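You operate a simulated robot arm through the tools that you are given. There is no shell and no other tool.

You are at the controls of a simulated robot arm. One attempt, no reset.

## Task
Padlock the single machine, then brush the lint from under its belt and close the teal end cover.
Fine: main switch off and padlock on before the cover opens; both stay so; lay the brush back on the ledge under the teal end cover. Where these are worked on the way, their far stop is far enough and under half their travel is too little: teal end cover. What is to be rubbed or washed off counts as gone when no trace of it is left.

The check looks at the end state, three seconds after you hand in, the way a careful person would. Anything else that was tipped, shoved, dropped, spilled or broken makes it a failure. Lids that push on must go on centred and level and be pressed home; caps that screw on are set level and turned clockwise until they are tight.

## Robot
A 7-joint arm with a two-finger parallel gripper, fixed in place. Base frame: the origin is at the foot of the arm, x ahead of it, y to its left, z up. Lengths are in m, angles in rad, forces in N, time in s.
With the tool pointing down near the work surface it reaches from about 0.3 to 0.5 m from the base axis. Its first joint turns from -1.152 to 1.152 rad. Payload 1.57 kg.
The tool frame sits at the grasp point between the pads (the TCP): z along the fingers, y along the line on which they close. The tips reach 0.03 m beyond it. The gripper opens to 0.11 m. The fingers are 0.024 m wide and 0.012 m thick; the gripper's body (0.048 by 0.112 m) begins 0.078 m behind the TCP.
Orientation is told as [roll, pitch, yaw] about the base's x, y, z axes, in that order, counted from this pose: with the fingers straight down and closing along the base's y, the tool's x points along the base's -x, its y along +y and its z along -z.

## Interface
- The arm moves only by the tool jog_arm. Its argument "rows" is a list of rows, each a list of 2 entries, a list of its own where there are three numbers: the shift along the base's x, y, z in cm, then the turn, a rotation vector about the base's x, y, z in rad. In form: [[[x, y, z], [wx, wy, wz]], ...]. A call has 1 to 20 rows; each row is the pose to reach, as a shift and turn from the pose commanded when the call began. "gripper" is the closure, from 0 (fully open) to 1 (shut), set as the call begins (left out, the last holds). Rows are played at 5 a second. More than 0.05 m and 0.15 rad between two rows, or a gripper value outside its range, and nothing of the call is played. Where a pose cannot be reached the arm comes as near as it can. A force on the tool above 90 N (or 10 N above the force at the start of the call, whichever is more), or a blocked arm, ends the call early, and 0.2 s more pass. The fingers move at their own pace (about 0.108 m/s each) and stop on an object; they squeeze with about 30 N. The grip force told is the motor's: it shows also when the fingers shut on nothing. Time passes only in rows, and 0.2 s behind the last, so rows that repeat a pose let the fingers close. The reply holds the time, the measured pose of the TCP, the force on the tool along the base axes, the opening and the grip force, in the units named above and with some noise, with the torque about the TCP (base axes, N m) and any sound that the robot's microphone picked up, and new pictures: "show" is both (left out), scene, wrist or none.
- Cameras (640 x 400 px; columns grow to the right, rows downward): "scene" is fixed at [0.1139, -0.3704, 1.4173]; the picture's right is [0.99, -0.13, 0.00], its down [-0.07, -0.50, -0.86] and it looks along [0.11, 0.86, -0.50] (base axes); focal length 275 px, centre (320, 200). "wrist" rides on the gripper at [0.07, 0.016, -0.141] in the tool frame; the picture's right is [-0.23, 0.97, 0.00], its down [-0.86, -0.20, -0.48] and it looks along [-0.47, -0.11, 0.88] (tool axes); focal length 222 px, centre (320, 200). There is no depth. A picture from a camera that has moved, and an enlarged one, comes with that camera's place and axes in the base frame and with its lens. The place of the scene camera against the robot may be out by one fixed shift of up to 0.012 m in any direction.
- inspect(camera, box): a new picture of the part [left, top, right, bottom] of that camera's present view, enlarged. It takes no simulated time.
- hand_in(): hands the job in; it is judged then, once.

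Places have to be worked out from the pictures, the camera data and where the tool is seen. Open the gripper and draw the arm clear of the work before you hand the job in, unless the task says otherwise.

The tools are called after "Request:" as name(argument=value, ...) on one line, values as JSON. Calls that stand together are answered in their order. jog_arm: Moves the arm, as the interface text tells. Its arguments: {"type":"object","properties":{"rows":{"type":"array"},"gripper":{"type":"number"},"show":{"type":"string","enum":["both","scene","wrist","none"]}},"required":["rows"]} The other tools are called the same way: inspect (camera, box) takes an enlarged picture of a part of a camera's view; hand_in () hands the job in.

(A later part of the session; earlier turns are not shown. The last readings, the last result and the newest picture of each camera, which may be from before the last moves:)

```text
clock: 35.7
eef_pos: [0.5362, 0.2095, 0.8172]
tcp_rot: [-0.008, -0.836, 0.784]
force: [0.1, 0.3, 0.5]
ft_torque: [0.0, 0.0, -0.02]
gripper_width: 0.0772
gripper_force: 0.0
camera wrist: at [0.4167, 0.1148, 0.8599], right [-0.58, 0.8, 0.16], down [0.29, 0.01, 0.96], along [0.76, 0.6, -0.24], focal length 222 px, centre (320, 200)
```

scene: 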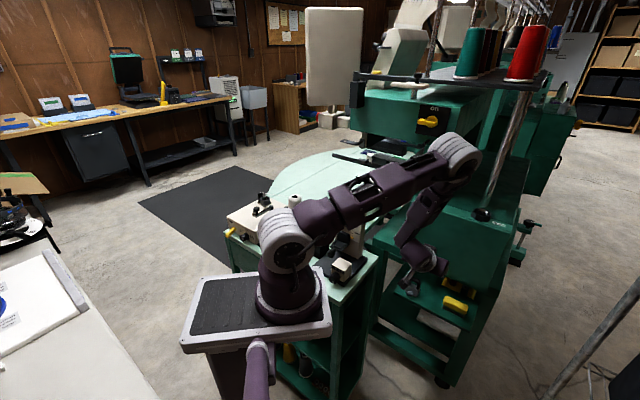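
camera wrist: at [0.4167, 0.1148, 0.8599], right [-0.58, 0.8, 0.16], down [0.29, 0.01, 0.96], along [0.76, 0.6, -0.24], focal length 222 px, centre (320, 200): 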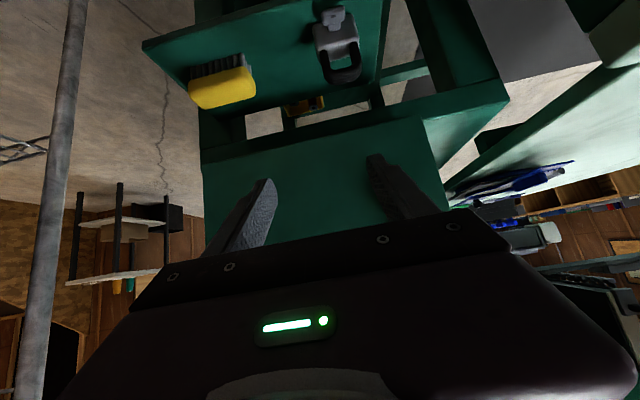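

The elbow now leans to the free right side. I go on to the standoff in front of the padlock.

Request:
jog_arm(rows=[[[-1.2, 0.2, -2.4], [0.006, -0.006, 0]], [[-2.4, 0.5, -4.9], [0.013, -0.013, 0]], [[-3.6, 0.7, -7.3], [0.02, -0.02, 0]], [[-4.8, 1.0, -9.7], [0.026, -0.026, 0]], [[-4.8, 1.0, -9.7], [0.026, -0.026, 0]]])

Request:
inspect(camera="wrist", box=[240, 60, 420, 200])

Request:
inspect(camera="scene", box=[280, 120, 500, 320])

```text
clock: 36.9
eef_pos: [0.4865, 0.219, 0.721]
tcp_rot: [-0.007, -0.874, 0.782]
force: [0.2, 0.5, 0.6]
ft_torque: [-0.01, -0.01, 0.01]
gripper_width: 0.0772
gripper_force: 0.1
camera wrist: at [0.3662, 0.1243, 0.7579], right [-0.58, 0.8, 0.17], down [0.27, -0.01, 0.96], along [0.77, 0.6, -0.2], focal length 222 px, centre (320, 200)
```

scene: 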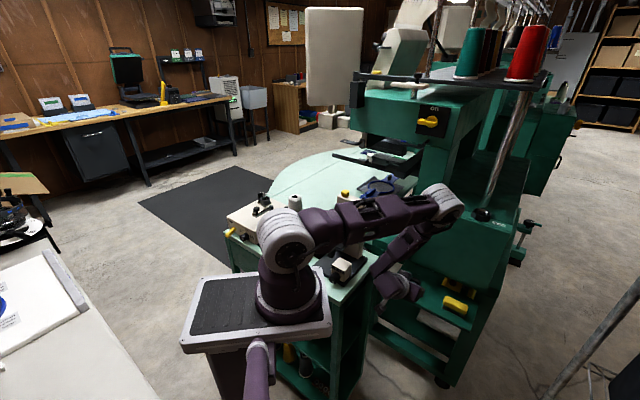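
wrist: 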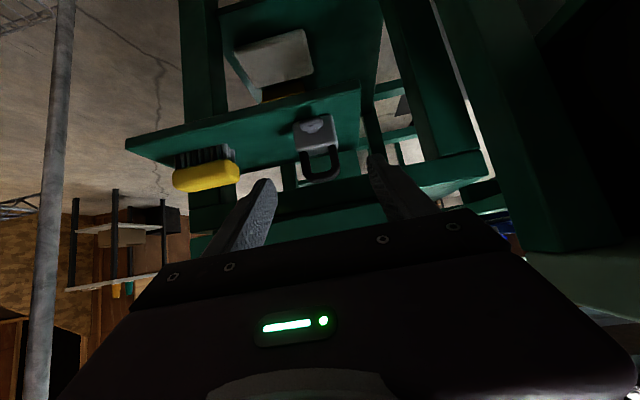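

```text
2.86 times, centred on (330, 130) of wrist
camera zoom: at [0.3662, 0.1243, 0.7579], right [-0.58, 0.8, 0.17], down [0.27, -0.01, 0.96], along [0.77, 0.6, -0.2], focal length 635 px, centre (291, 400)
```

zoom: 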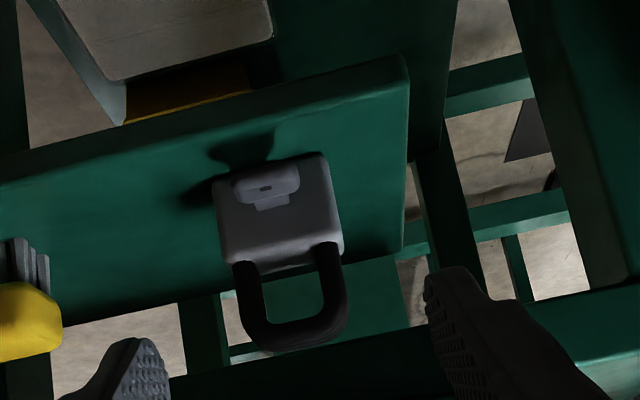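

```text
2.00 times, centred on (390, 220) of scene
camera zoom: at [0.1139, -0.3704, 1.4173], right [0.99, -0.13, 0.0], down [-0.07, -0.5, -0.86], along [0.11, 0.86, -0.5], focal length 549 px, centre (180, 160)
```

zoom: 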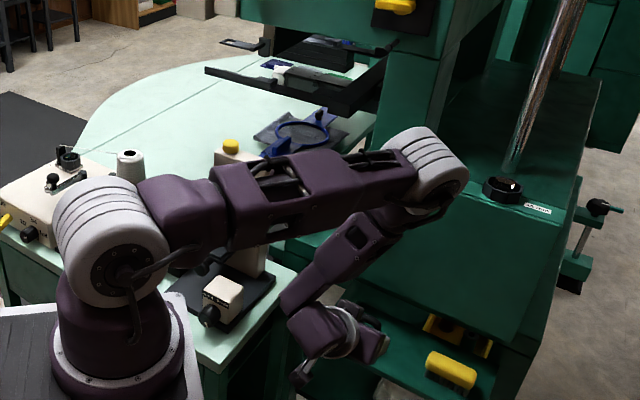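

The padlock measures consistently: bottom z≈0.621, u from −0.211 to −0.167, front face m≈0.566; the elbow is well clear. I advance diagonally to the grasp pose.

Request:
jog_arm(rows=[[[1.0, 1.0, -1.6], [0, 0, 0]], [[2.1, 2.1, -3.3], [0, 0, 0]], [[3.2, 3.2, -5.0], [0, 0, 0]], [[4.3, 4.3, -6.6], [0, 0, 0]], [[4.3, 4.3, -6.6], [0, 0, 0]]])

Request:
inspect(camera="wrist", box=[230, 80, 410, 220])

Request:
inspect(camera="scene", box=[380, 230, 480, 320])

```text
clock: 38.1
eef_pos: [0.5308, 0.2655, 0.6548]
tcp_rot: [-0.007, -0.874, 0.783]
force: [-0.1, -0.3, -0.7]
ft_torque: [0.02, 0.05, 0.01]
gripper_width: 0.0769
gripper_force: 0.0
camera wrist: at [0.4104, 0.1703, 0.6918], right [-0.58, 0.8, 0.17], down [0.27, -0.01, 0.96], along [0.77, 0.6, -0.21], focal length 222 px, centre (320, 200)
```

scene: 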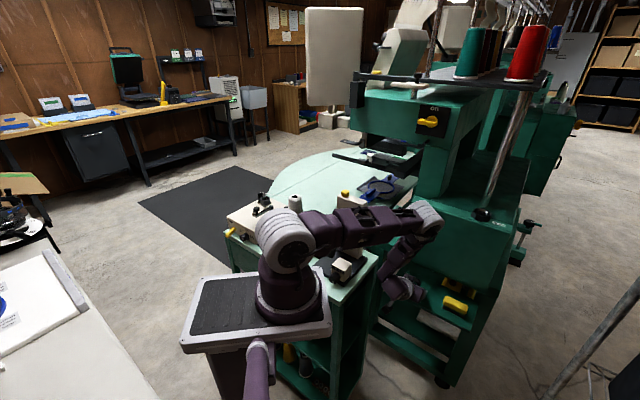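
wrist: 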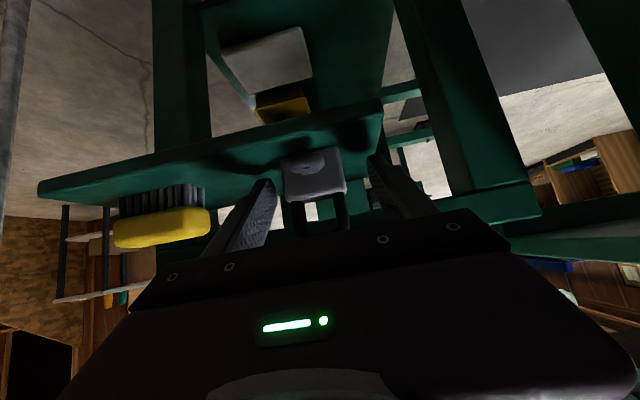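

```text
2.86 times, centred on (320, 150) of wrist
camera zoom: at [0.4104, 0.1703, 0.6918], right [-0.58, 0.8, 0.17], down [0.27, -0.01, 0.96], along [0.77, 0.6, -0.21], focal length 635 px, centre (320, 343)
```

zoom: 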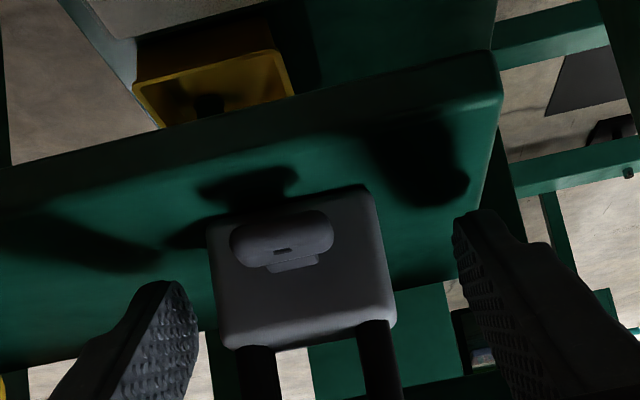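

```text
4.44 times, centred on (430, 275) of scene
camera zoom: at [0.1139, -0.3704, 1.4173], right [0.99, -0.13, 0.0], down [-0.07, -0.5, -0.86], along [0.11, 0.86, -0.5], focal length 1220 px, centre (-169, -133)
```

zoom: 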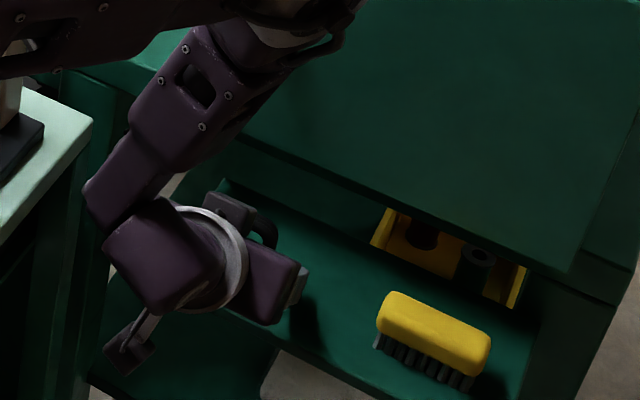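

The padlock sits between the fingers, nearly centred. I close on it.

Request:
jog_arm(rows=[[[0.1, -0.1, 0], [0, 0, 0]], [[0.1, -0.1, 0], [0, 0, 0]], [[0.1, -0.1, 0], [0, 0, 0]], [[0.1, -0.1, 0], [0, 0, 0]]], gripper=1, show="wrist")

Request:
inspect(camera="wrist", box=[230, 80, 410, 220])

```text
clock: 39.1
eef_pos: [0.5318, 0.2645, 0.655]
tcp_rot: [-0.007, -0.875, 0.783]
force: [0.3, 0.1, 0.9]
ft_torque: [-0.02, 0.01, 0.0]
gripper_width: 0.0454
gripper_force: 29.7
camera wrist: at [0.4111, 0.1688, 0.6922], right [-0.58, 0.8, 0.17], down [0.27, -0.01, 0.96], along [0.77, 0.6, -0.21], focal length 222 px, centre (320, 200)
```

wrist: 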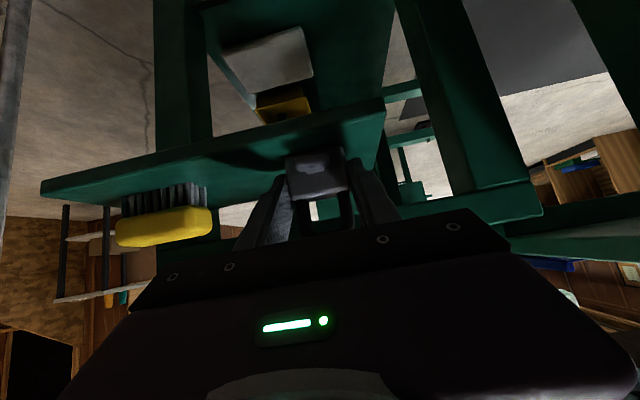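

```text
2.86 times, centred on (320, 150) of wrist
camera zoom: at [0.4111, 0.1688, 0.6922], right [-0.58, 0.8, 0.17], down [0.27, -0.01, 0.96], along [0.77, 0.6, -0.21], focal length 635 px, centre (320, 343)
```

zoom: 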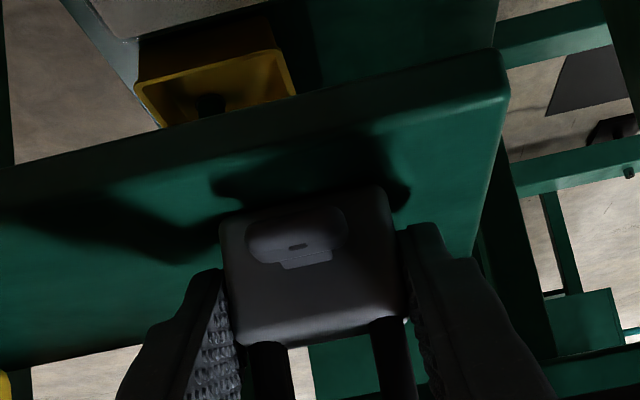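

The grip took hold at 45 mm. I lift the padlock straight up a little, then back out and up along the path I came by.

Request:
jog_arm(rows=[[[0, 0, 1.2], [0, 0, 0]], [[-0.5, -0.5, 2.8], [0, 0, 0]], [[-2.0, -2.0, 5.0], [0, 0, 0]], [[-3.5, -3.5, 8.0], [0, 0, 0]], [[-2.2, -3.6, 11.5], [0, 0, 0]], [[-0.5, -4.5, 15.0], [0, 0, 0]], [[0.5, -5.0, 18.5], [-0.02, 0.02, 0]], [[0.8, -5.0, 22.0], [-0.04, 0.04, 0]], [[1.2, -4.7, 26.0], [-0.05, 0.05, 0]], [[1.6, -4.3, 30.0], [-0.05, 0.05, 0]], [[1.6, -4.3, 33.0], [-0.05, 0.05, 0]], [[1.6, -4.3, 33.0], [-0.05, 0.05, 0]]])

Request:
inspect(camera="wrist", box=[230, 80, 410, 220])

```text
clock: 41.7
eef_pos: [0.545, 0.2174, 0.9861]
tcp_rot: [-0.007, -0.805, 0.784]
force: [0.4, -0.8, -0.6]
ft_torque: [0.0, 0.01, -0.02]
gripper_width: 0.0454
gripper_force: 30.3
camera wrist: at [0.4272, 0.1242, 1.034], right [-0.57, 0.8, 0.16], down [0.31, 0.04, 0.95], along [0.76, 0.59, -0.27], focal length 222 px, centre (320, 200)
```

scene: 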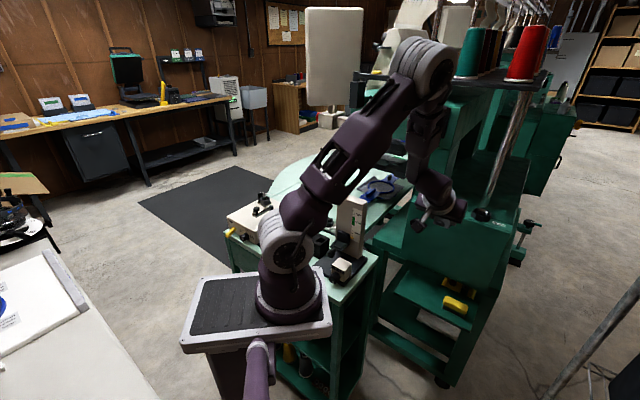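
wrist: 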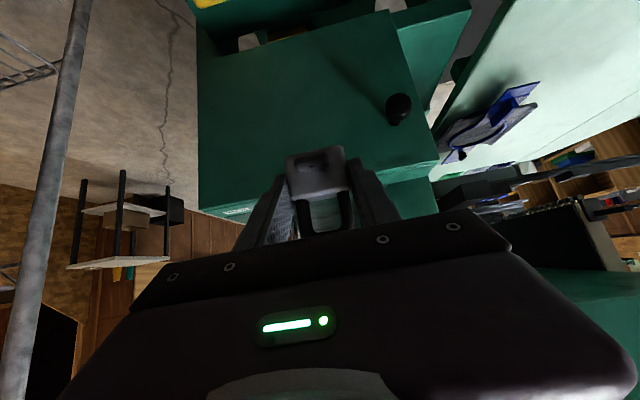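

```text
2.86 times, centred on (320, 150) of wrist
camera zoom: at [0.4272, 0.1242, 1.034], right [-0.57, 0.8, 0.16], down [0.31, 0.04, 0.95], along [0.76, 0.59, -0.27], focal length 635 px, centre (320, 343)
```

zoom: 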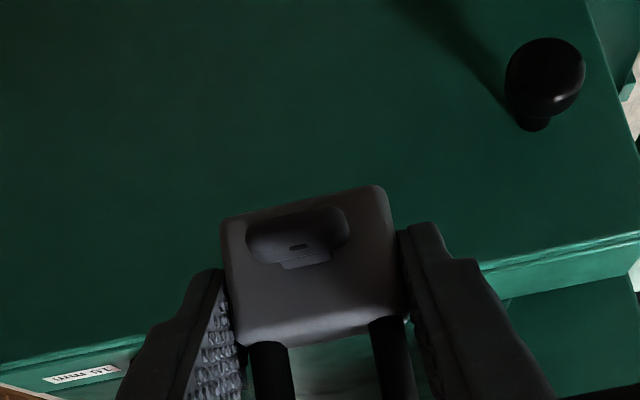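

The padlock is held firmly and level. Next I carry it up and left to a point in front of the peg, restoring the 40° pitch so it hangs upright.

Request:
jog_arm(rows=[[[-0.41, 1.24, 3.4], [0.008, -0.008, 0]], [[-1.47, 3.01, 6.9], [0.016, -0.016, 0]], [[-2.18, 5.13, 10.4], [0.024, -0.024, 0]], [[-3.24, 7.61, 12.9], [0.033, -0.033, 0]], [[-3.95, 10.44, 13.9], [0.042, -0.042, 0]], [[-4.58, 13.19, 13.84], [0.05, -0.05, 0]], [[-4.58, 13.19, 13.84], [0.05, -0.05, 0]]])

Request:
inspect(camera="wrist", box=[230, 80, 410, 240])

Request:
inspect(camera="scene", box=[390, 90, 470, 170])

```text
clock: 43.3
eef_pos: [0.4999, 0.354, 1.1241]
tcp_rot: [-0.007, -0.874, 0.785]
force: [0.6, 0.0, -1.3]
ft_torque: [-0.04, -0.03, 0.0]
gripper_width: 0.0453
gripper_force: 29.8
camera wrist: at [0.3794, 0.2581, 1.1625], right [-0.58, 0.8, 0.17], down [0.27, -0.01, 0.96], along [0.77, 0.6, -0.2], focal length 222 px, centre (320, 200)
```

scene: 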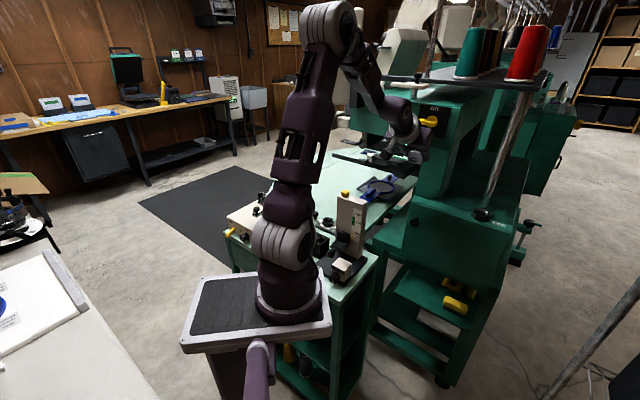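
wrist: 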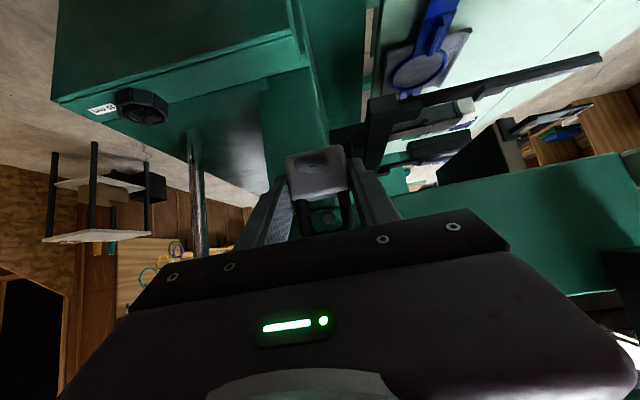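

```text
2.50 times, centred on (320, 160) of wrist
camera zoom: at [0.3794, 0.2581, 1.1625], right [-0.58, 0.8, 0.17], down [0.27, -0.01, 0.96], along [0.77, 0.6, -0.2], focal length 555 px, centre (320, 300)
```

zoom: 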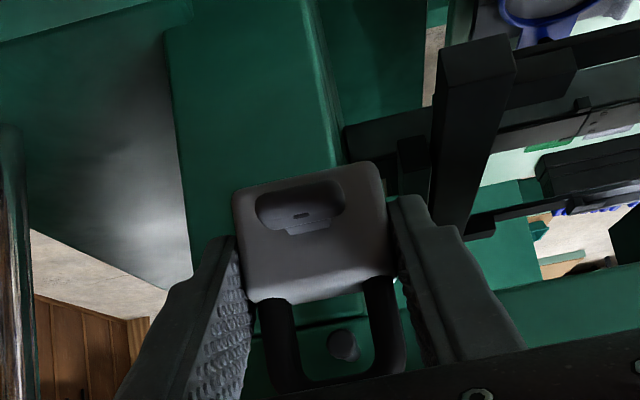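

```text
5.00 times, centred on (430, 130) of scene
camera zoom: at [0.1139, -0.3704, 1.4173], right [0.99, -0.13, 0.0], down [-0.07, -0.5, -0.86], along [0.11, 0.86, -0.5], focal length 1373 px, centre (-230, 550)
```

zoom: 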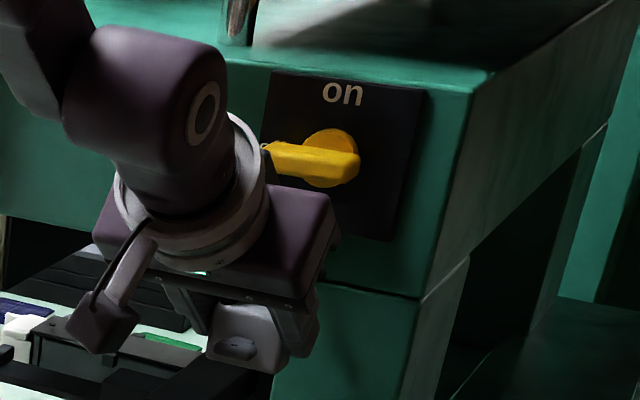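

The wrist view shows the peg head framed in the shackle's opening; computed offsets are only 1–2 mm. I insert straight along the normal, 2 mm lower, up to just before the head passes fully.

Request:
jog_arm(rows=[[[0.8, 0.65, -0.2], [0, 0, 0]], [[1.8, 1.65, -0.2], [0, 0, 0]], [[2.8, 2.65, -0.2], [0, 0, 0]], [[3.9, 3.75, -0.2], [0, 0, 0]], [[3.9, 3.75, -0.2], [0, 0, 0]]])

Request:
inspect(camera="wrist", box=[230, 80, 410, 240])

Request:
inspect(camera="scene", box=[400, 100, 460, 160])

```text
clock: 44.5
eef_pos: [0.5385, 0.3898, 1.121]
tcp_rot: [-0.007, -0.874, 0.785]
force: [0.0, -0.1, -0.4]
ft_torque: [0.01, 0.04, 0.0]
gripper_width: 0.0455
gripper_force: 30.0
camera wrist: at [0.4182, 0.2943, 1.1586], right [-0.58, 0.8, 0.17], down [0.27, -0.01, 0.96], along [0.77, 0.6, -0.2], focal length 222 px, centre (320, 200)
```

scene: 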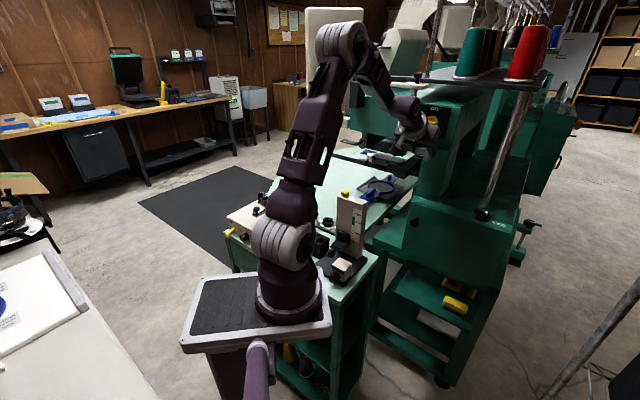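
wrist: 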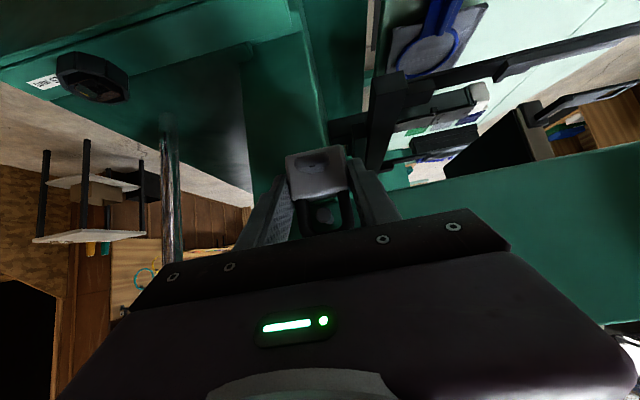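

```text
2.50 times, centred on (320, 160) of wrist
camera zoom: at [0.4182, 0.2943, 1.1586], right [-0.58, 0.8, 0.17], down [0.27, -0.01, 0.96], along [0.77, 0.6, -0.2], focal length 555 px, centre (320, 300)
```

zoom: 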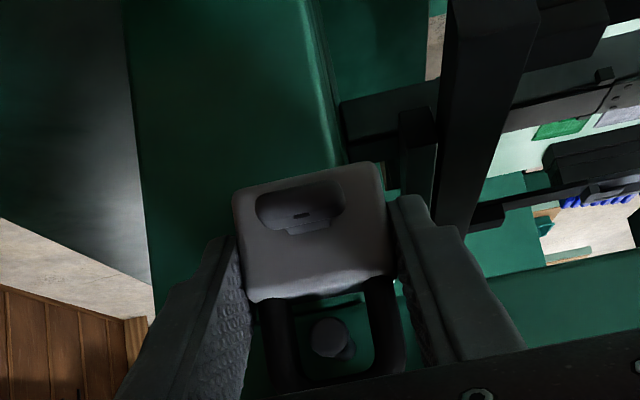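

```text
6.67 times, centred on (430, 130) of scene
camera zoom: at [0.1139, -0.3704, 1.4173], right [0.99, -0.13, 0.0], down [-0.07, -0.5, -0.86], along [0.11, 0.86, -0.5], focal length 1831 px, centre (-413, 667)
```

zoom: 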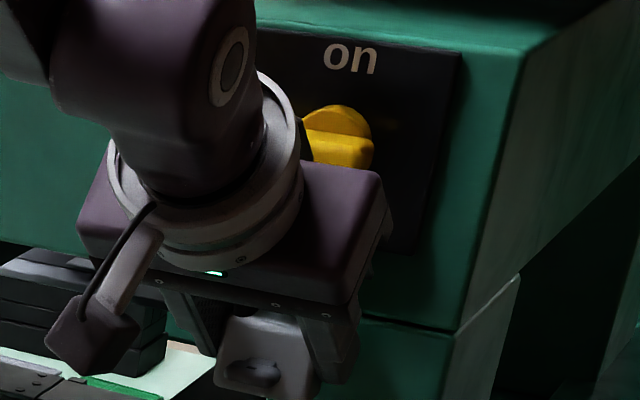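

Head and opening are concentric within a millimetre or so. I push on 1 cm in small steps and watch the contact force.

Request:
jog_arm(rows=[[[0.3, 0.3, 0], [0, 0, 0]], [[0.6, 0.6, 0], [0, 0, 0]], [[0.8, 0.8, 0], [0, 0, 0]], [[0.8, 0.8, 0], [0, 0, 0]]], show="wrist")

Request:
inspect(camera="wrist", box=[280, 150, 380, 240])

```text
clock: 45.5
eef_pos: [0.5476, 0.3988, 1.1206]
tcp_rot: [-0.007, -0.875, 0.784]
force: [0.4, 0.2, -0.9]
ft_torque: [-0.04, 0.03, -0.01]
gripper_width: 0.0451
gripper_force: 30.4
camera wrist: at [0.4277, 0.303, 1.159], right [-0.58, 0.8, 0.17], down [0.27, -0.01, 0.96], along [0.77, 0.6, -0.2], focal length 222 px, centre (320, 200)
```

wrist: 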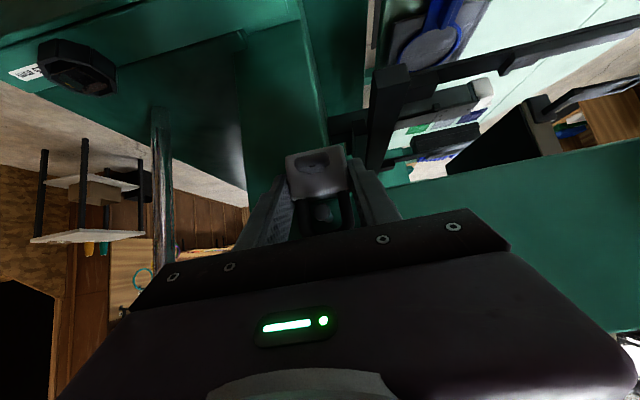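

```text
4.44 times, centred on (330, 195) of wrist
camera zoom: at [0.4277, 0.303, 1.159], right [-0.58, 0.8, 0.17], down [0.27, -0.01, 0.96], along [0.77, 0.6, -0.2], focal length 987 px, centre (276, 222)
```

zoom: 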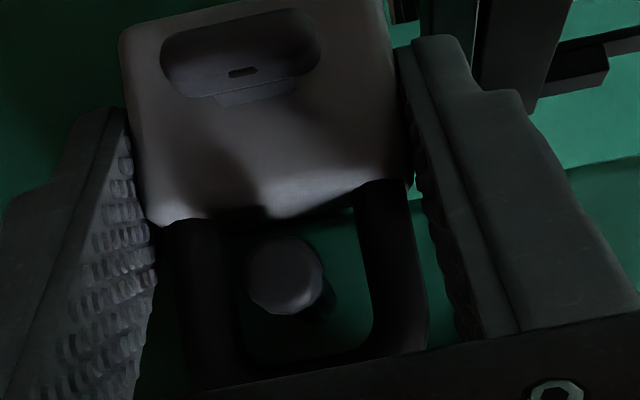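

No contact yet and the head now stands in front of the shackle. I go 4 mm deeper and then lower the padlock about 7 mm so that the shackle rests on the stem.

Request:
jog_arm(rows=[[[0.15, 0.15, 0], [0, 0, 0]], [[0.28, 0.28, 0], [0, 0, 0]], [[0.28, 0.28, -0.2], [0, 0, 0]], [[0.28, 0.28, -0.4], [0, 0, 0]], [[0.28, 0.28, -0.6], [0, 0, 0]], [[0.28, 0.28, -0.75], [0, 0, 0]], [[0.28, 0.28, -0.75], [0, 0, 0]]], show="wrist")

Request:
inspect(camera="wrist", box=[280, 150, 380, 240])

```text
clock: 47.1
eef_pos: [0.5495, 0.3975, 1.1153]
tcp_rot: [-0.006, -0.874, 0.781]
force: [-58.1, -54.5, 31.9]
ft_torque: [-0.4, -0.7, -1.9]
gripper_width: 0.0453
gripper_force: 30.1
camera wrist: at [0.4287, 0.3027, 1.1541], right [-0.58, 0.8, 0.17], down [0.27, -0.01, 0.96], along [0.77, 0.6, -0.21], focal length 222 px, centre (320, 200)
```

wrist: 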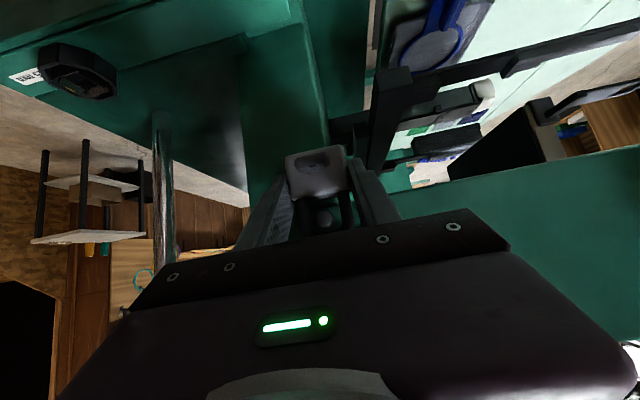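

```text
4.44 times, centred on (330, 195) of wrist
camera zoom: at [0.4287, 0.3027, 1.1541], right [-0.58, 0.8, 0.17], down [0.27, -0.01, 0.96], along [0.77, 0.6, -0.21], focal length 987 px, centre (276, 222)
```

zoom: 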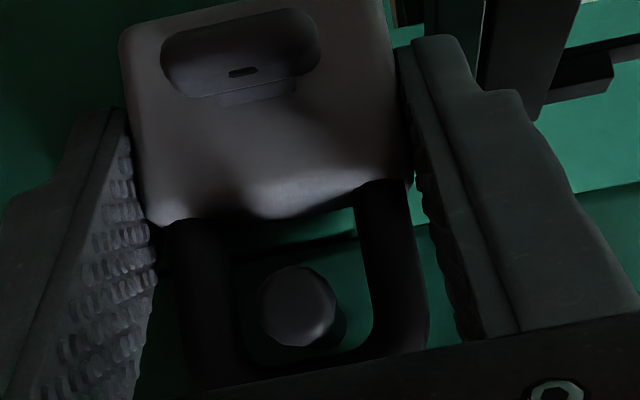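

The fingertips met the face (about 80 N), so that is as deep as they go. I relieve the push by backing off 4 mm and look at the remaining vertical load.

Request:
jog_arm(rows=[[[-0.2, -0.2, 0], [0, 0, 0]], [[-0.33, -0.33, 0], [0, 0, 0]], [[-0.33, -0.33, 0], [0, 0, 0]]], show="wrist")

Request:
inspect(camera="wrist", box=[280, 150, 380, 240])

```text
clock: 47.9
eef_pos: [0.5491, 0.3983, 1.1137]
tcp_rot: [-0.007, -0.878, 0.784]
force: [10.9, 2.0, -0.4]
ft_torque: [0.03, -0.22, -0.19]
gripper_width: 0.0453
gripper_force: 29.7
camera wrist: at [0.4285, 0.3023, 1.1512], right [-0.58, 0.8, 0.17], down [0.26, -0.01, 0.96], along [0.77, 0.61, -0.2], focal length 222 px, centre (320, 200)
```

wrist: 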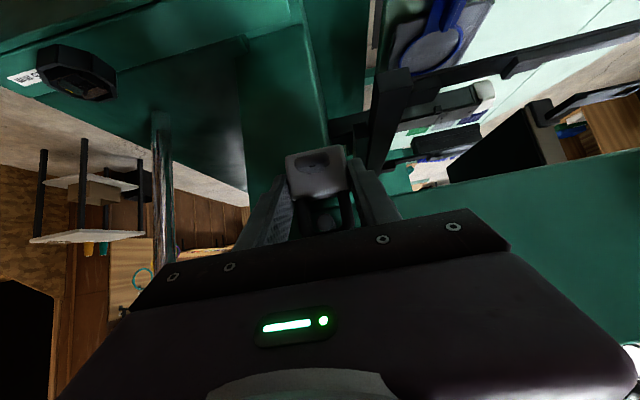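

```text
4.44 times, centred on (330, 195) of wrist
camera zoom: at [0.4285, 0.3023, 1.1512], right [-0.58, 0.8, 0.17], down [0.26, -0.01, 0.96], along [0.77, 0.61, -0.2], focal length 987 px, centre (276, 222)
```

zoom: 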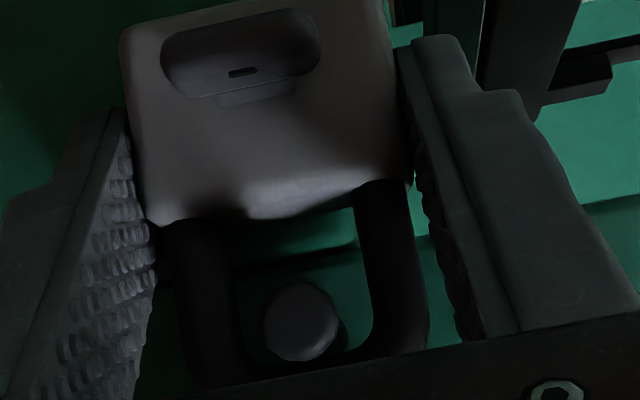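

The slight forward pull shows the shackle is caught behind the peg's head. I lower a little more to seat it on the stem, feeling for vertical load.

Request:
jog_arm(rows=[[[0.1, 0.1, -0.15], [0, 0, 0]], [[0.1, 0.1, -0.3], [0, 0, 0]], [[0.1, 0.1, -0.3], [0, 0, 0]]], show="wrist")

Request:
inspect(camera="wrist", box=[280, 150, 380, 240])

```text
clock: 48.7
eef_pos: [0.5487, 0.3981, 1.1146]
tcp_rot: [-0.006, -0.881, 0.782]
force: [-11.9, -16.6, 32.2]
ft_torque: [0.05, -0.38, -0.44]
gripper_width: 0.0451
gripper_force: 30.2
camera wrist: at [0.4283, 0.3023, 1.1504], right [-0.58, 0.8, 0.17], down [0.26, -0.02, 0.97], along [0.77, 0.61, -0.2], focal length 222 px, centre (320, 200)
```

wrist: 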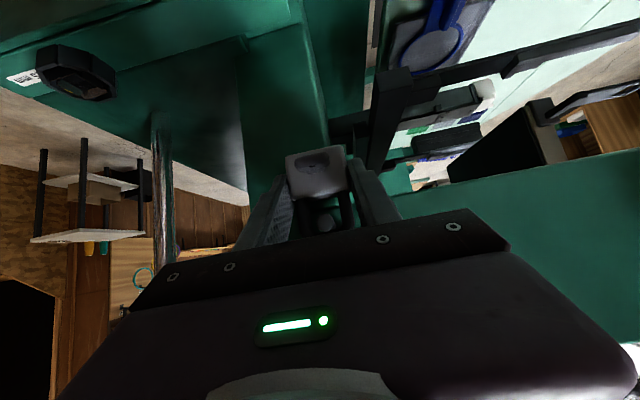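

```text
4.44 times, centred on (330, 195) of wrist
camera zoom: at [0.4283, 0.3023, 1.1504], right [-0.58, 0.8, 0.17], down [0.26, -0.02, 0.97], along [0.77, 0.61, -0.2], focal length 987 px, centre (276, 222)
```

zoom: 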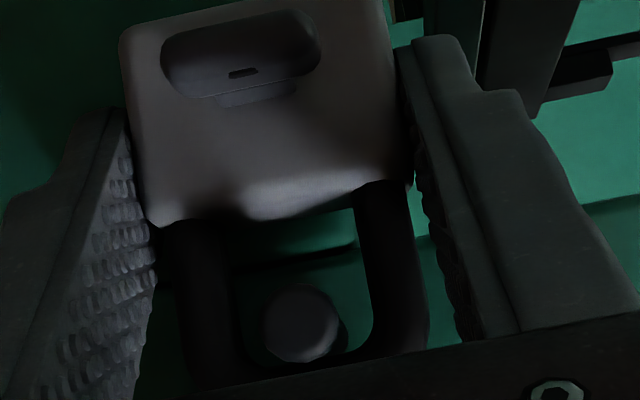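

The vertical load shows the shackle is resting on the stem. I take the load off and open the fingers to let the padlock hang.

Request:
jog_arm(rows=[[[0, 0, 0.15], [0, 0, 0]], [[-0.05, -0.05, 0.25], [0, 0, 0]], [[-0.05, -0.05, 0.25], [0, 0, 0]]], show="none")

Request:
jog_arm(rows=[[[0, 0, 0], [0, 0, 0]], [[0, 0, 0], [0, 0, 0]], [[0, 0, 0], [0, 0, 0]]], gripper=0.25, show="wrist")

Request:
inspect(camera="wrist", box=[280, 150, 380, 240])

```text
clock: 49.5
eef_pos: [0.549, 0.3977, 1.1144]
tcp_rot: [-0.009, -0.878, 0.783]
force: [15.1, 2.4, 17.6]
ft_torque: [0.18, -0.33, -0.12]
gripper_width: 0.0455
gripper_force: 30.0
```

```text
clock: 50.3
eef_pos: [0.5475, 0.3977, 1.1128]
tcp_rot: [-0.007, -0.871, 0.783]
force: [0.1, -0.6, 0.1]
ft_torque: [-0.01, -0.01, 0.0]
gripper_width: 0.0825
gripper_force: 0.0
camera wrist: at [0.4277, 0.302, 1.1504], right [-0.58, 0.8, 0.17], down [0.27, -0.01, 0.96], along [0.77, 0.6, -0.21], focal length 222 px, centre (320, 200)
```

wrist: 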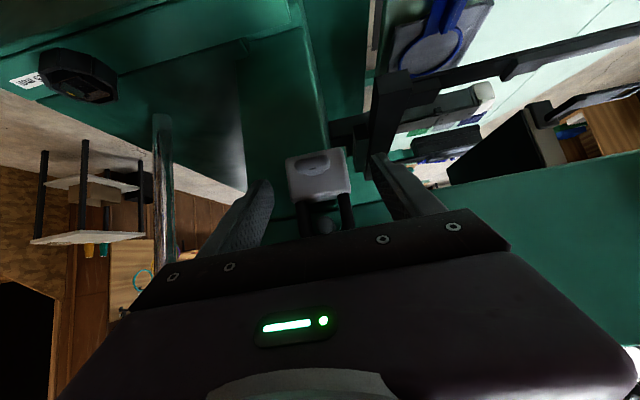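

```text
4.44 times, centred on (330, 195) of wrist
camera zoom: at [0.4277, 0.302, 1.1504], right [-0.58, 0.8, 0.17], down [0.27, -0.01, 0.96], along [0.77, 0.6, -0.21], focal length 987 px, centre (276, 222)
```

zoom: 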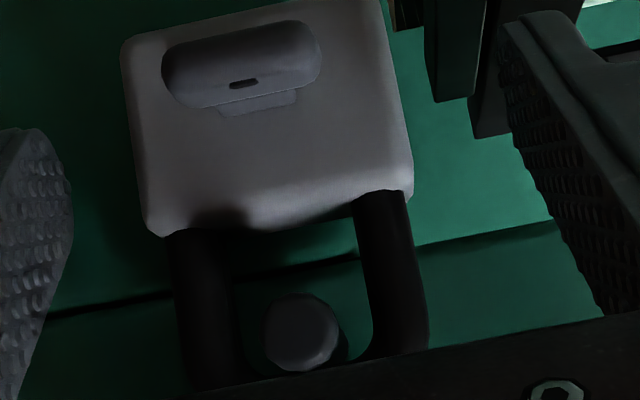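

The padlock hangs on the peg with the head in front of the shackle. I withdraw straight back and check it.

Request:
jog_arm(rows=[[[-1.5, -1.5, 0], [0, 0, 0]], [[-4, -4, 0], [0, 0, 0]], [[-6.5, -6.5, 0], [0, 0, 0]], [[-6.5, -6.5, 0], [0, 0, 0]]])

Request:
inspect(camera="wrist", box=[270, 120, 370, 220])

Request:
inspect(camera="scene", box=[400, 100, 460, 170])

```text
clock: 51.3
eef_pos: [0.4827, 0.3323, 1.1152]
tcp_rot: [-0.007, -0.875, 0.783]
force: [-0.5, 0.5, 0.0]
ft_torque: [-0.01, 0.03, 0.0]
gripper_width: 0.0826
gripper_force: 0.0
camera wrist: at [0.3625, 0.2365, 1.153], right [-0.58, 0.8, 0.17], down [0.27, -0.01, 0.96], along [0.77, 0.6, -0.2], focal length 222 px, centre (320, 200)
```

scene: 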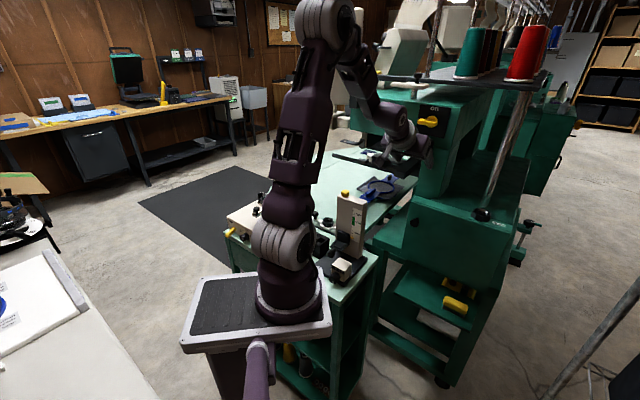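
wrist: 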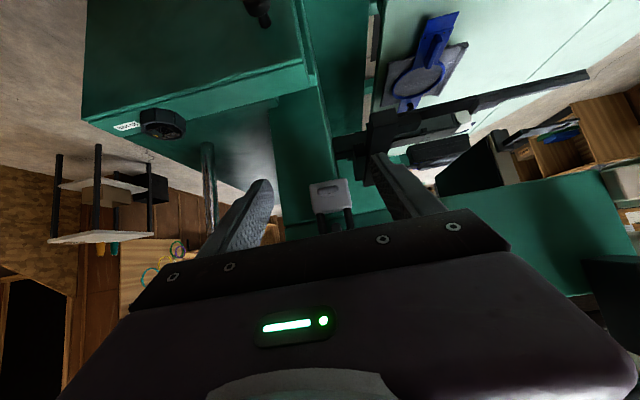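

```text
4.00 times, centred on (320, 170) of wrist
camera zoom: at [0.3625, 0.2365, 1.153], right [-0.58, 0.8, 0.17], down [0.27, -0.01, 0.96], along [0.77, 0.6, -0.2], focal length 888 px, centre (320, 320)
```

zoom: 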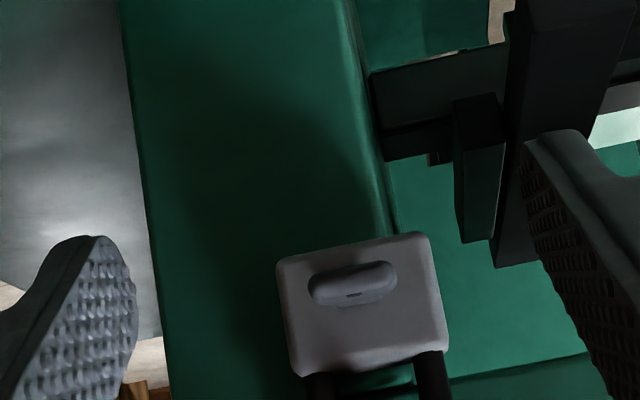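

```text
5.71 times, centred on (430, 135) of scene
camera zoom: at [0.1139, -0.3704, 1.4173], right [0.99, -0.13, 0.0], down [-0.07, -0.5, -0.86], along [0.11, 0.86, -0.5], focal length 1569 px, centre (-309, 571)
```

zoom: 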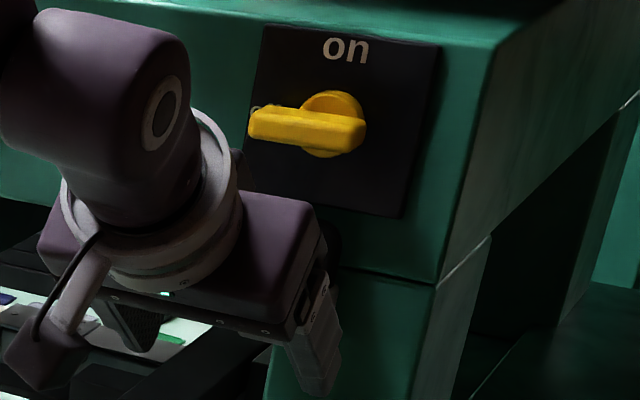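

The padlock hangs steadily. Next comes the cover: I want the fingers to close vertically on its knob (so the knob can pivot as the door swings), so I roll the tool −90° while moving right and down in front of the cover's top.

Request:
jog_arm(rows=[[[0, 0, 0], [-0.0775, -0.0775, 0.0915]], [[0.2, -0.6, 0], [-0.155, -0.155, 0.183]], [[0.6, -1.6, -0.5], [-0.2325, -0.2325, 0.2745]], [[1.2, -2.6, -1.5], [-0.31, -0.31, 0.366]], [[1.8, -3.8, -3], [-0.3875, -0.3875, 0.4575]], [[2.4, -5.0, -4.5], [-0.465, -0.465, 0.549]], [[3.0, -6.2, -6], [-0.5425, -0.5425, 0.6405]], [[3.7, -7.4, -7.5], [-0.62, -0.62, 0.732]], [[4.4, -8.6, -9], [-0.6975, -0.6975, 0.8235]], [[5.0, -9.8, -10.5], [-0.775, -0.775, 0.915]], [[5.5, -10.6, -11.5], [-0.8526, -0.8526, 1.007]], [[5.5, -10.6, -11.5], [-0.8526, -0.8526, 1.007]]])

Request:
inspect(camera="scene", box=[400, 100, 460, 170])

```text
clock: 53.9
eef_pos: [0.5384, 0.224, 1.0005]
tcp_rot: [-0.883, 0.0, 2.357]
force: [-0.5, -0.1, -1.0]
ft_torque: [-0.01, -0.02, 0.0]
gripper_width: 0.0824
gripper_force: 0.1
camera wrist: at [0.5039, 0.0906, 1.0774], right [-0.6, -0.28, -0.75], down [-0.78, 0.43, 0.46], along [0.2, 0.86, -0.47], focal length 222 px, centre (320, 200)
```

scene: 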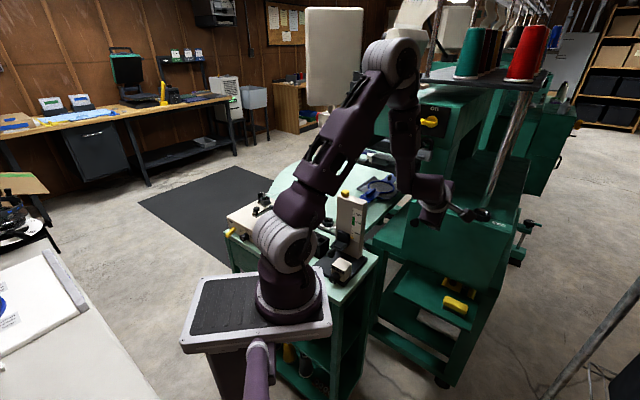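
wrist: 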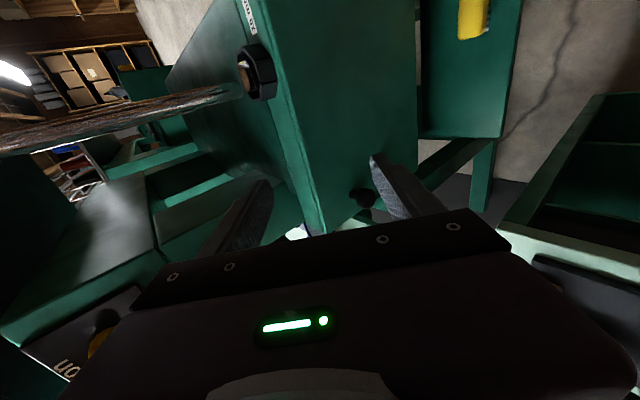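

```text
5.71 times, centred on (430, 135) of scene
camera zoom: at [0.1139, -0.3704, 1.4173], right [0.99, -0.13, 0.0], down [-0.07, -0.5, -0.86], along [0.11, 0.86, -0.5], focal length 1569 px, centre (-309, 571)
```

zoom: 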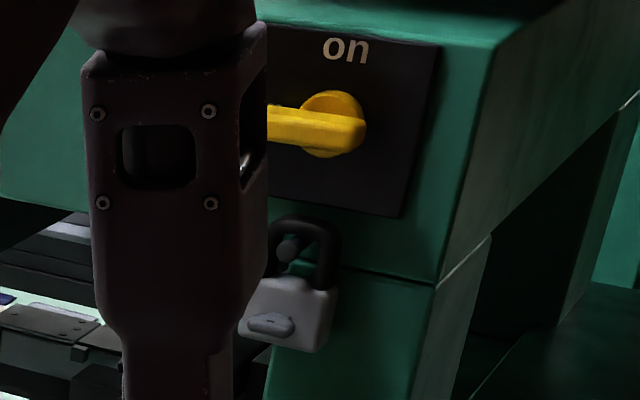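

The scene view confirms the padlock hanging properly on its peg with the switch off. Now I zoom on the knob from this side view to fix its place.

Request:
inspect(camera="wrist", box=[270, 120, 430, 240])

Request:
inspect(camera="wrist", box=[340, 170, 400, 220])

```text
3.33 times, centred on (350, 180) of wrist
camera zoom: at [0.5039, 0.0906, 1.0774], right [-0.6, -0.28, -0.75], down [-0.78, 0.43, 0.46], along [0.2, 0.86, -0.47], focal length 740 px, centre (220, 267)
```

zoom: 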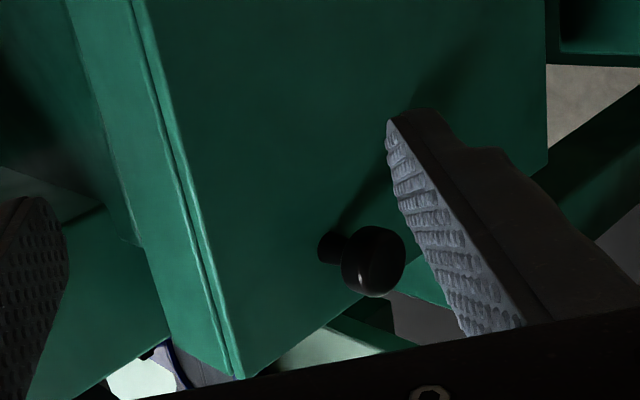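

```text
8.00 times, centred on (370, 195) of wrist
camera zoom: at [0.5039, 0.0906, 1.0774], right [-0.6, -0.28, -0.75], down [-0.78, 0.43, 0.46], along [0.2, 0.86, -0.47], focal length 1777 px, centre (-80, 240)
```

zoom: 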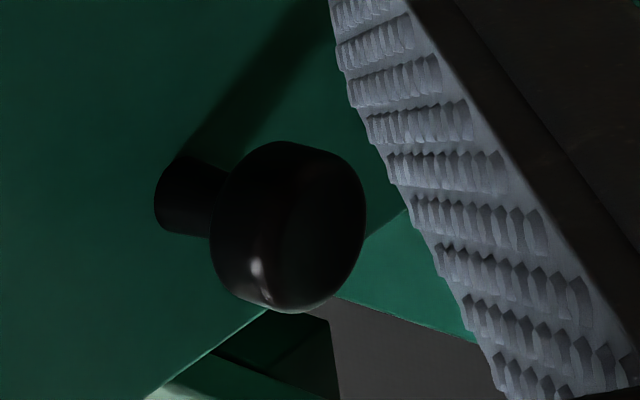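

From wrist-only rays the knob head is at m≈0.607, u≈−0.139, z≈0.889 (cover plane m≈0.632). With a −90° roll the upper finger would foul the cover, so I roll back to a horizontal-closing grip and go to a standoff on the knob's axis.

Request:
jog_arm(rows=[[[-0.3, 0.2, 0], [0.078, 0.078, -0.0906]], [[-0.8, 0.6, 0], [0.156, 0.156, -0.1813]], [[-1.4, 1.1, 0], [0.234, 0.2342, -0.2719]], [[-2.0, 1.6, -0.4], [0.312, 0.3123, -0.3625]], [[-2.6, 2.1, -0.9], [0.39, 0.3903, -0.4532]], [[-3.2, 2.6, -1.5], [0.468, 0.4684, -0.5438]], [[-3.9, 3.1, -2.1], [0.546, 0.5465, -0.6345]], [[-4.6, 3.7, -2.8], [0.624, 0.6245, -0.7251]], [[-5.3, 4.3, -3.5], [0.702, 0.7026, -0.8157]], [[-6.0, 4.8, -4.2], [0.78, 0.7806, -0.9064]], [[-6.5, 5.2, -4.7], [0.858, 0.8587, -0.997]], [[-6.5, 5.2, -4.7], [0.858, 0.8587, -0.997]]], gripper=0.45)

Request:
inspect(camera="wrist", box=[240, 80, 420, 220])

```text
clock: 56.5
eef_pos: [0.4745, 0.2778, 0.9505]
tcp_rot: [0.005, -0.884, 0.78]
force: [0.7, 0.2, -0.9]
ft_torque: [0.01, -0.04, -0.01]
gripper_width: 0.0607
gripper_force: 0.1
camera wrist: at [0.3538, 0.1819, 0.9874], right [-0.58, 0.79, 0.18], down [0.27, -0.02, 0.96], along [0.77, 0.61, -0.2], focal length 222 px, centre (320, 200)
```

scene: 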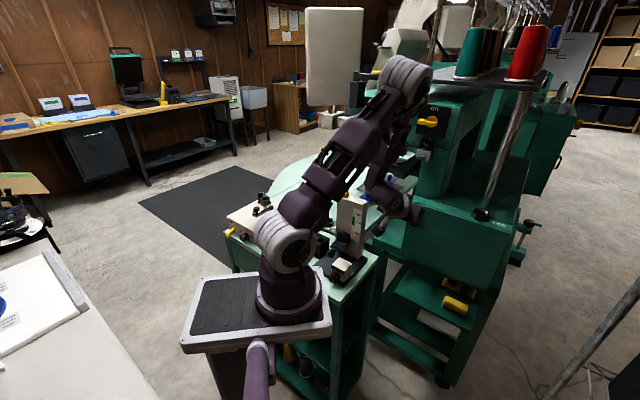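
wrist: 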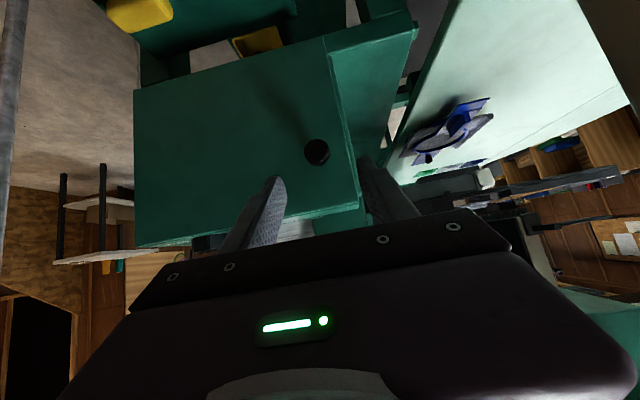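

```text
2.86 times, centred on (330, 150) of wrist
camera zoom: at [0.3538, 0.1819, 0.9874], right [-0.58, 0.79, 0.18], down [0.27, -0.02, 0.96], along [0.77, 0.61, -0.2], focal length 635 px, centre (291, 343)
```

zoom: 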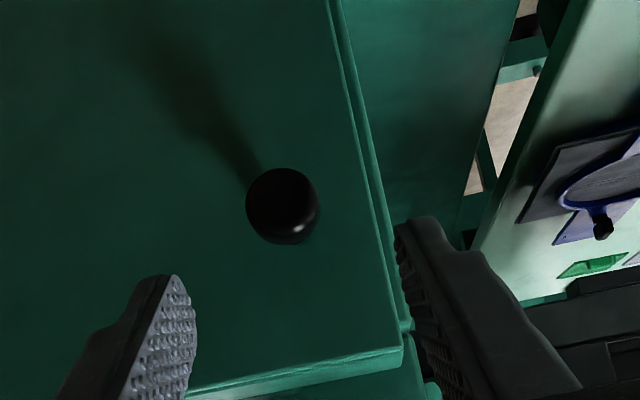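

The knob sits on the tool's axis (head at m≈0.607, u≈−0.141, z≈0.888). I move in so the pads straddle the head.

Request:
jog_arm(rows=[[[1.4, 1.35, -1.6], [0, 0, 0]], [[2.9, 2.75, -3.3], [0, 0, 0]], [[4.4, 4.2, -5.0], [0, 0, 0]], [[4.4, 4.2, -5.0], [0, 0, 0]]], show="wrist")

Request:
inspect(camera="wrist", box=[260, 120, 400, 230])

```text
clock: 57.5
eef_pos: [0.518, 0.3197, 0.9022]
tcp_rot: [0.0, -0.884, 0.784]
force: [0.0, -0.7, -0.3]
ft_torque: [0.01, 0.03, 0.01]
gripper_width: 0.0606
gripper_force: 0.0
camera wrist: at [0.3969, 0.2228, 0.9386], right [-0.59, 0.79, 0.18], down [0.26, -0.02, 0.96], along [0.77, 0.61, -0.2], focal length 222 px, centre (320, 200)
```

wrist: 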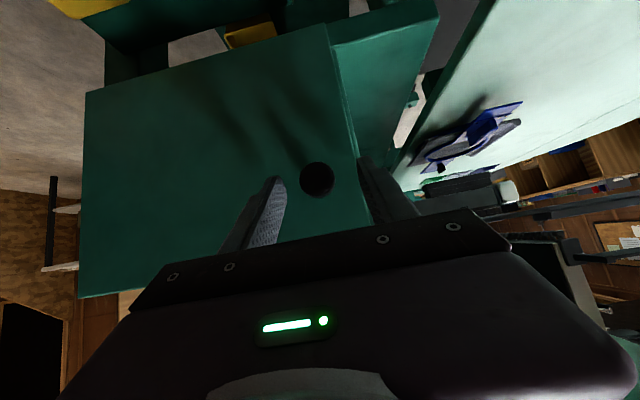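

```text
3.64 times, centred on (330, 175) of wrist
camera zoom: at [0.3969, 0.2228, 0.9386], right [-0.59, 0.79, 0.18], down [0.26, -0.02, 0.96], along [0.77, 0.61, -0.2], focal length 808 px, centre (284, 291)
```

zoom: 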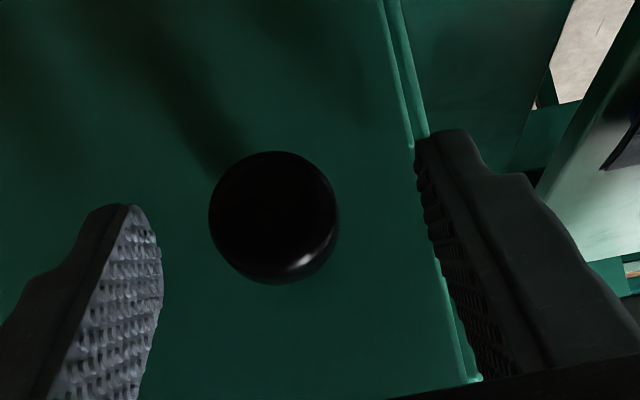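

The pads straddle the knob evenly. I close on it.

Request:
jog_arm(rows=[[[0, 0, 0], [0, 0, 0]], [[0, 0, 0], [0, 0, 0]], [[0, 0, 0], [0, 0, 0]]], gripper=1, show="none")

```text
clock: 58.3
eef_pos: [0.518, 0.3181, 0.9024]
tcp_rot: [-0.001, -0.883, 0.783]
force: [8.0, -6.4, -2.8]
ft_torque: [-0.12, -0.17, -0.16]
gripper_width: 0.0275
gripper_force: 37.8
```

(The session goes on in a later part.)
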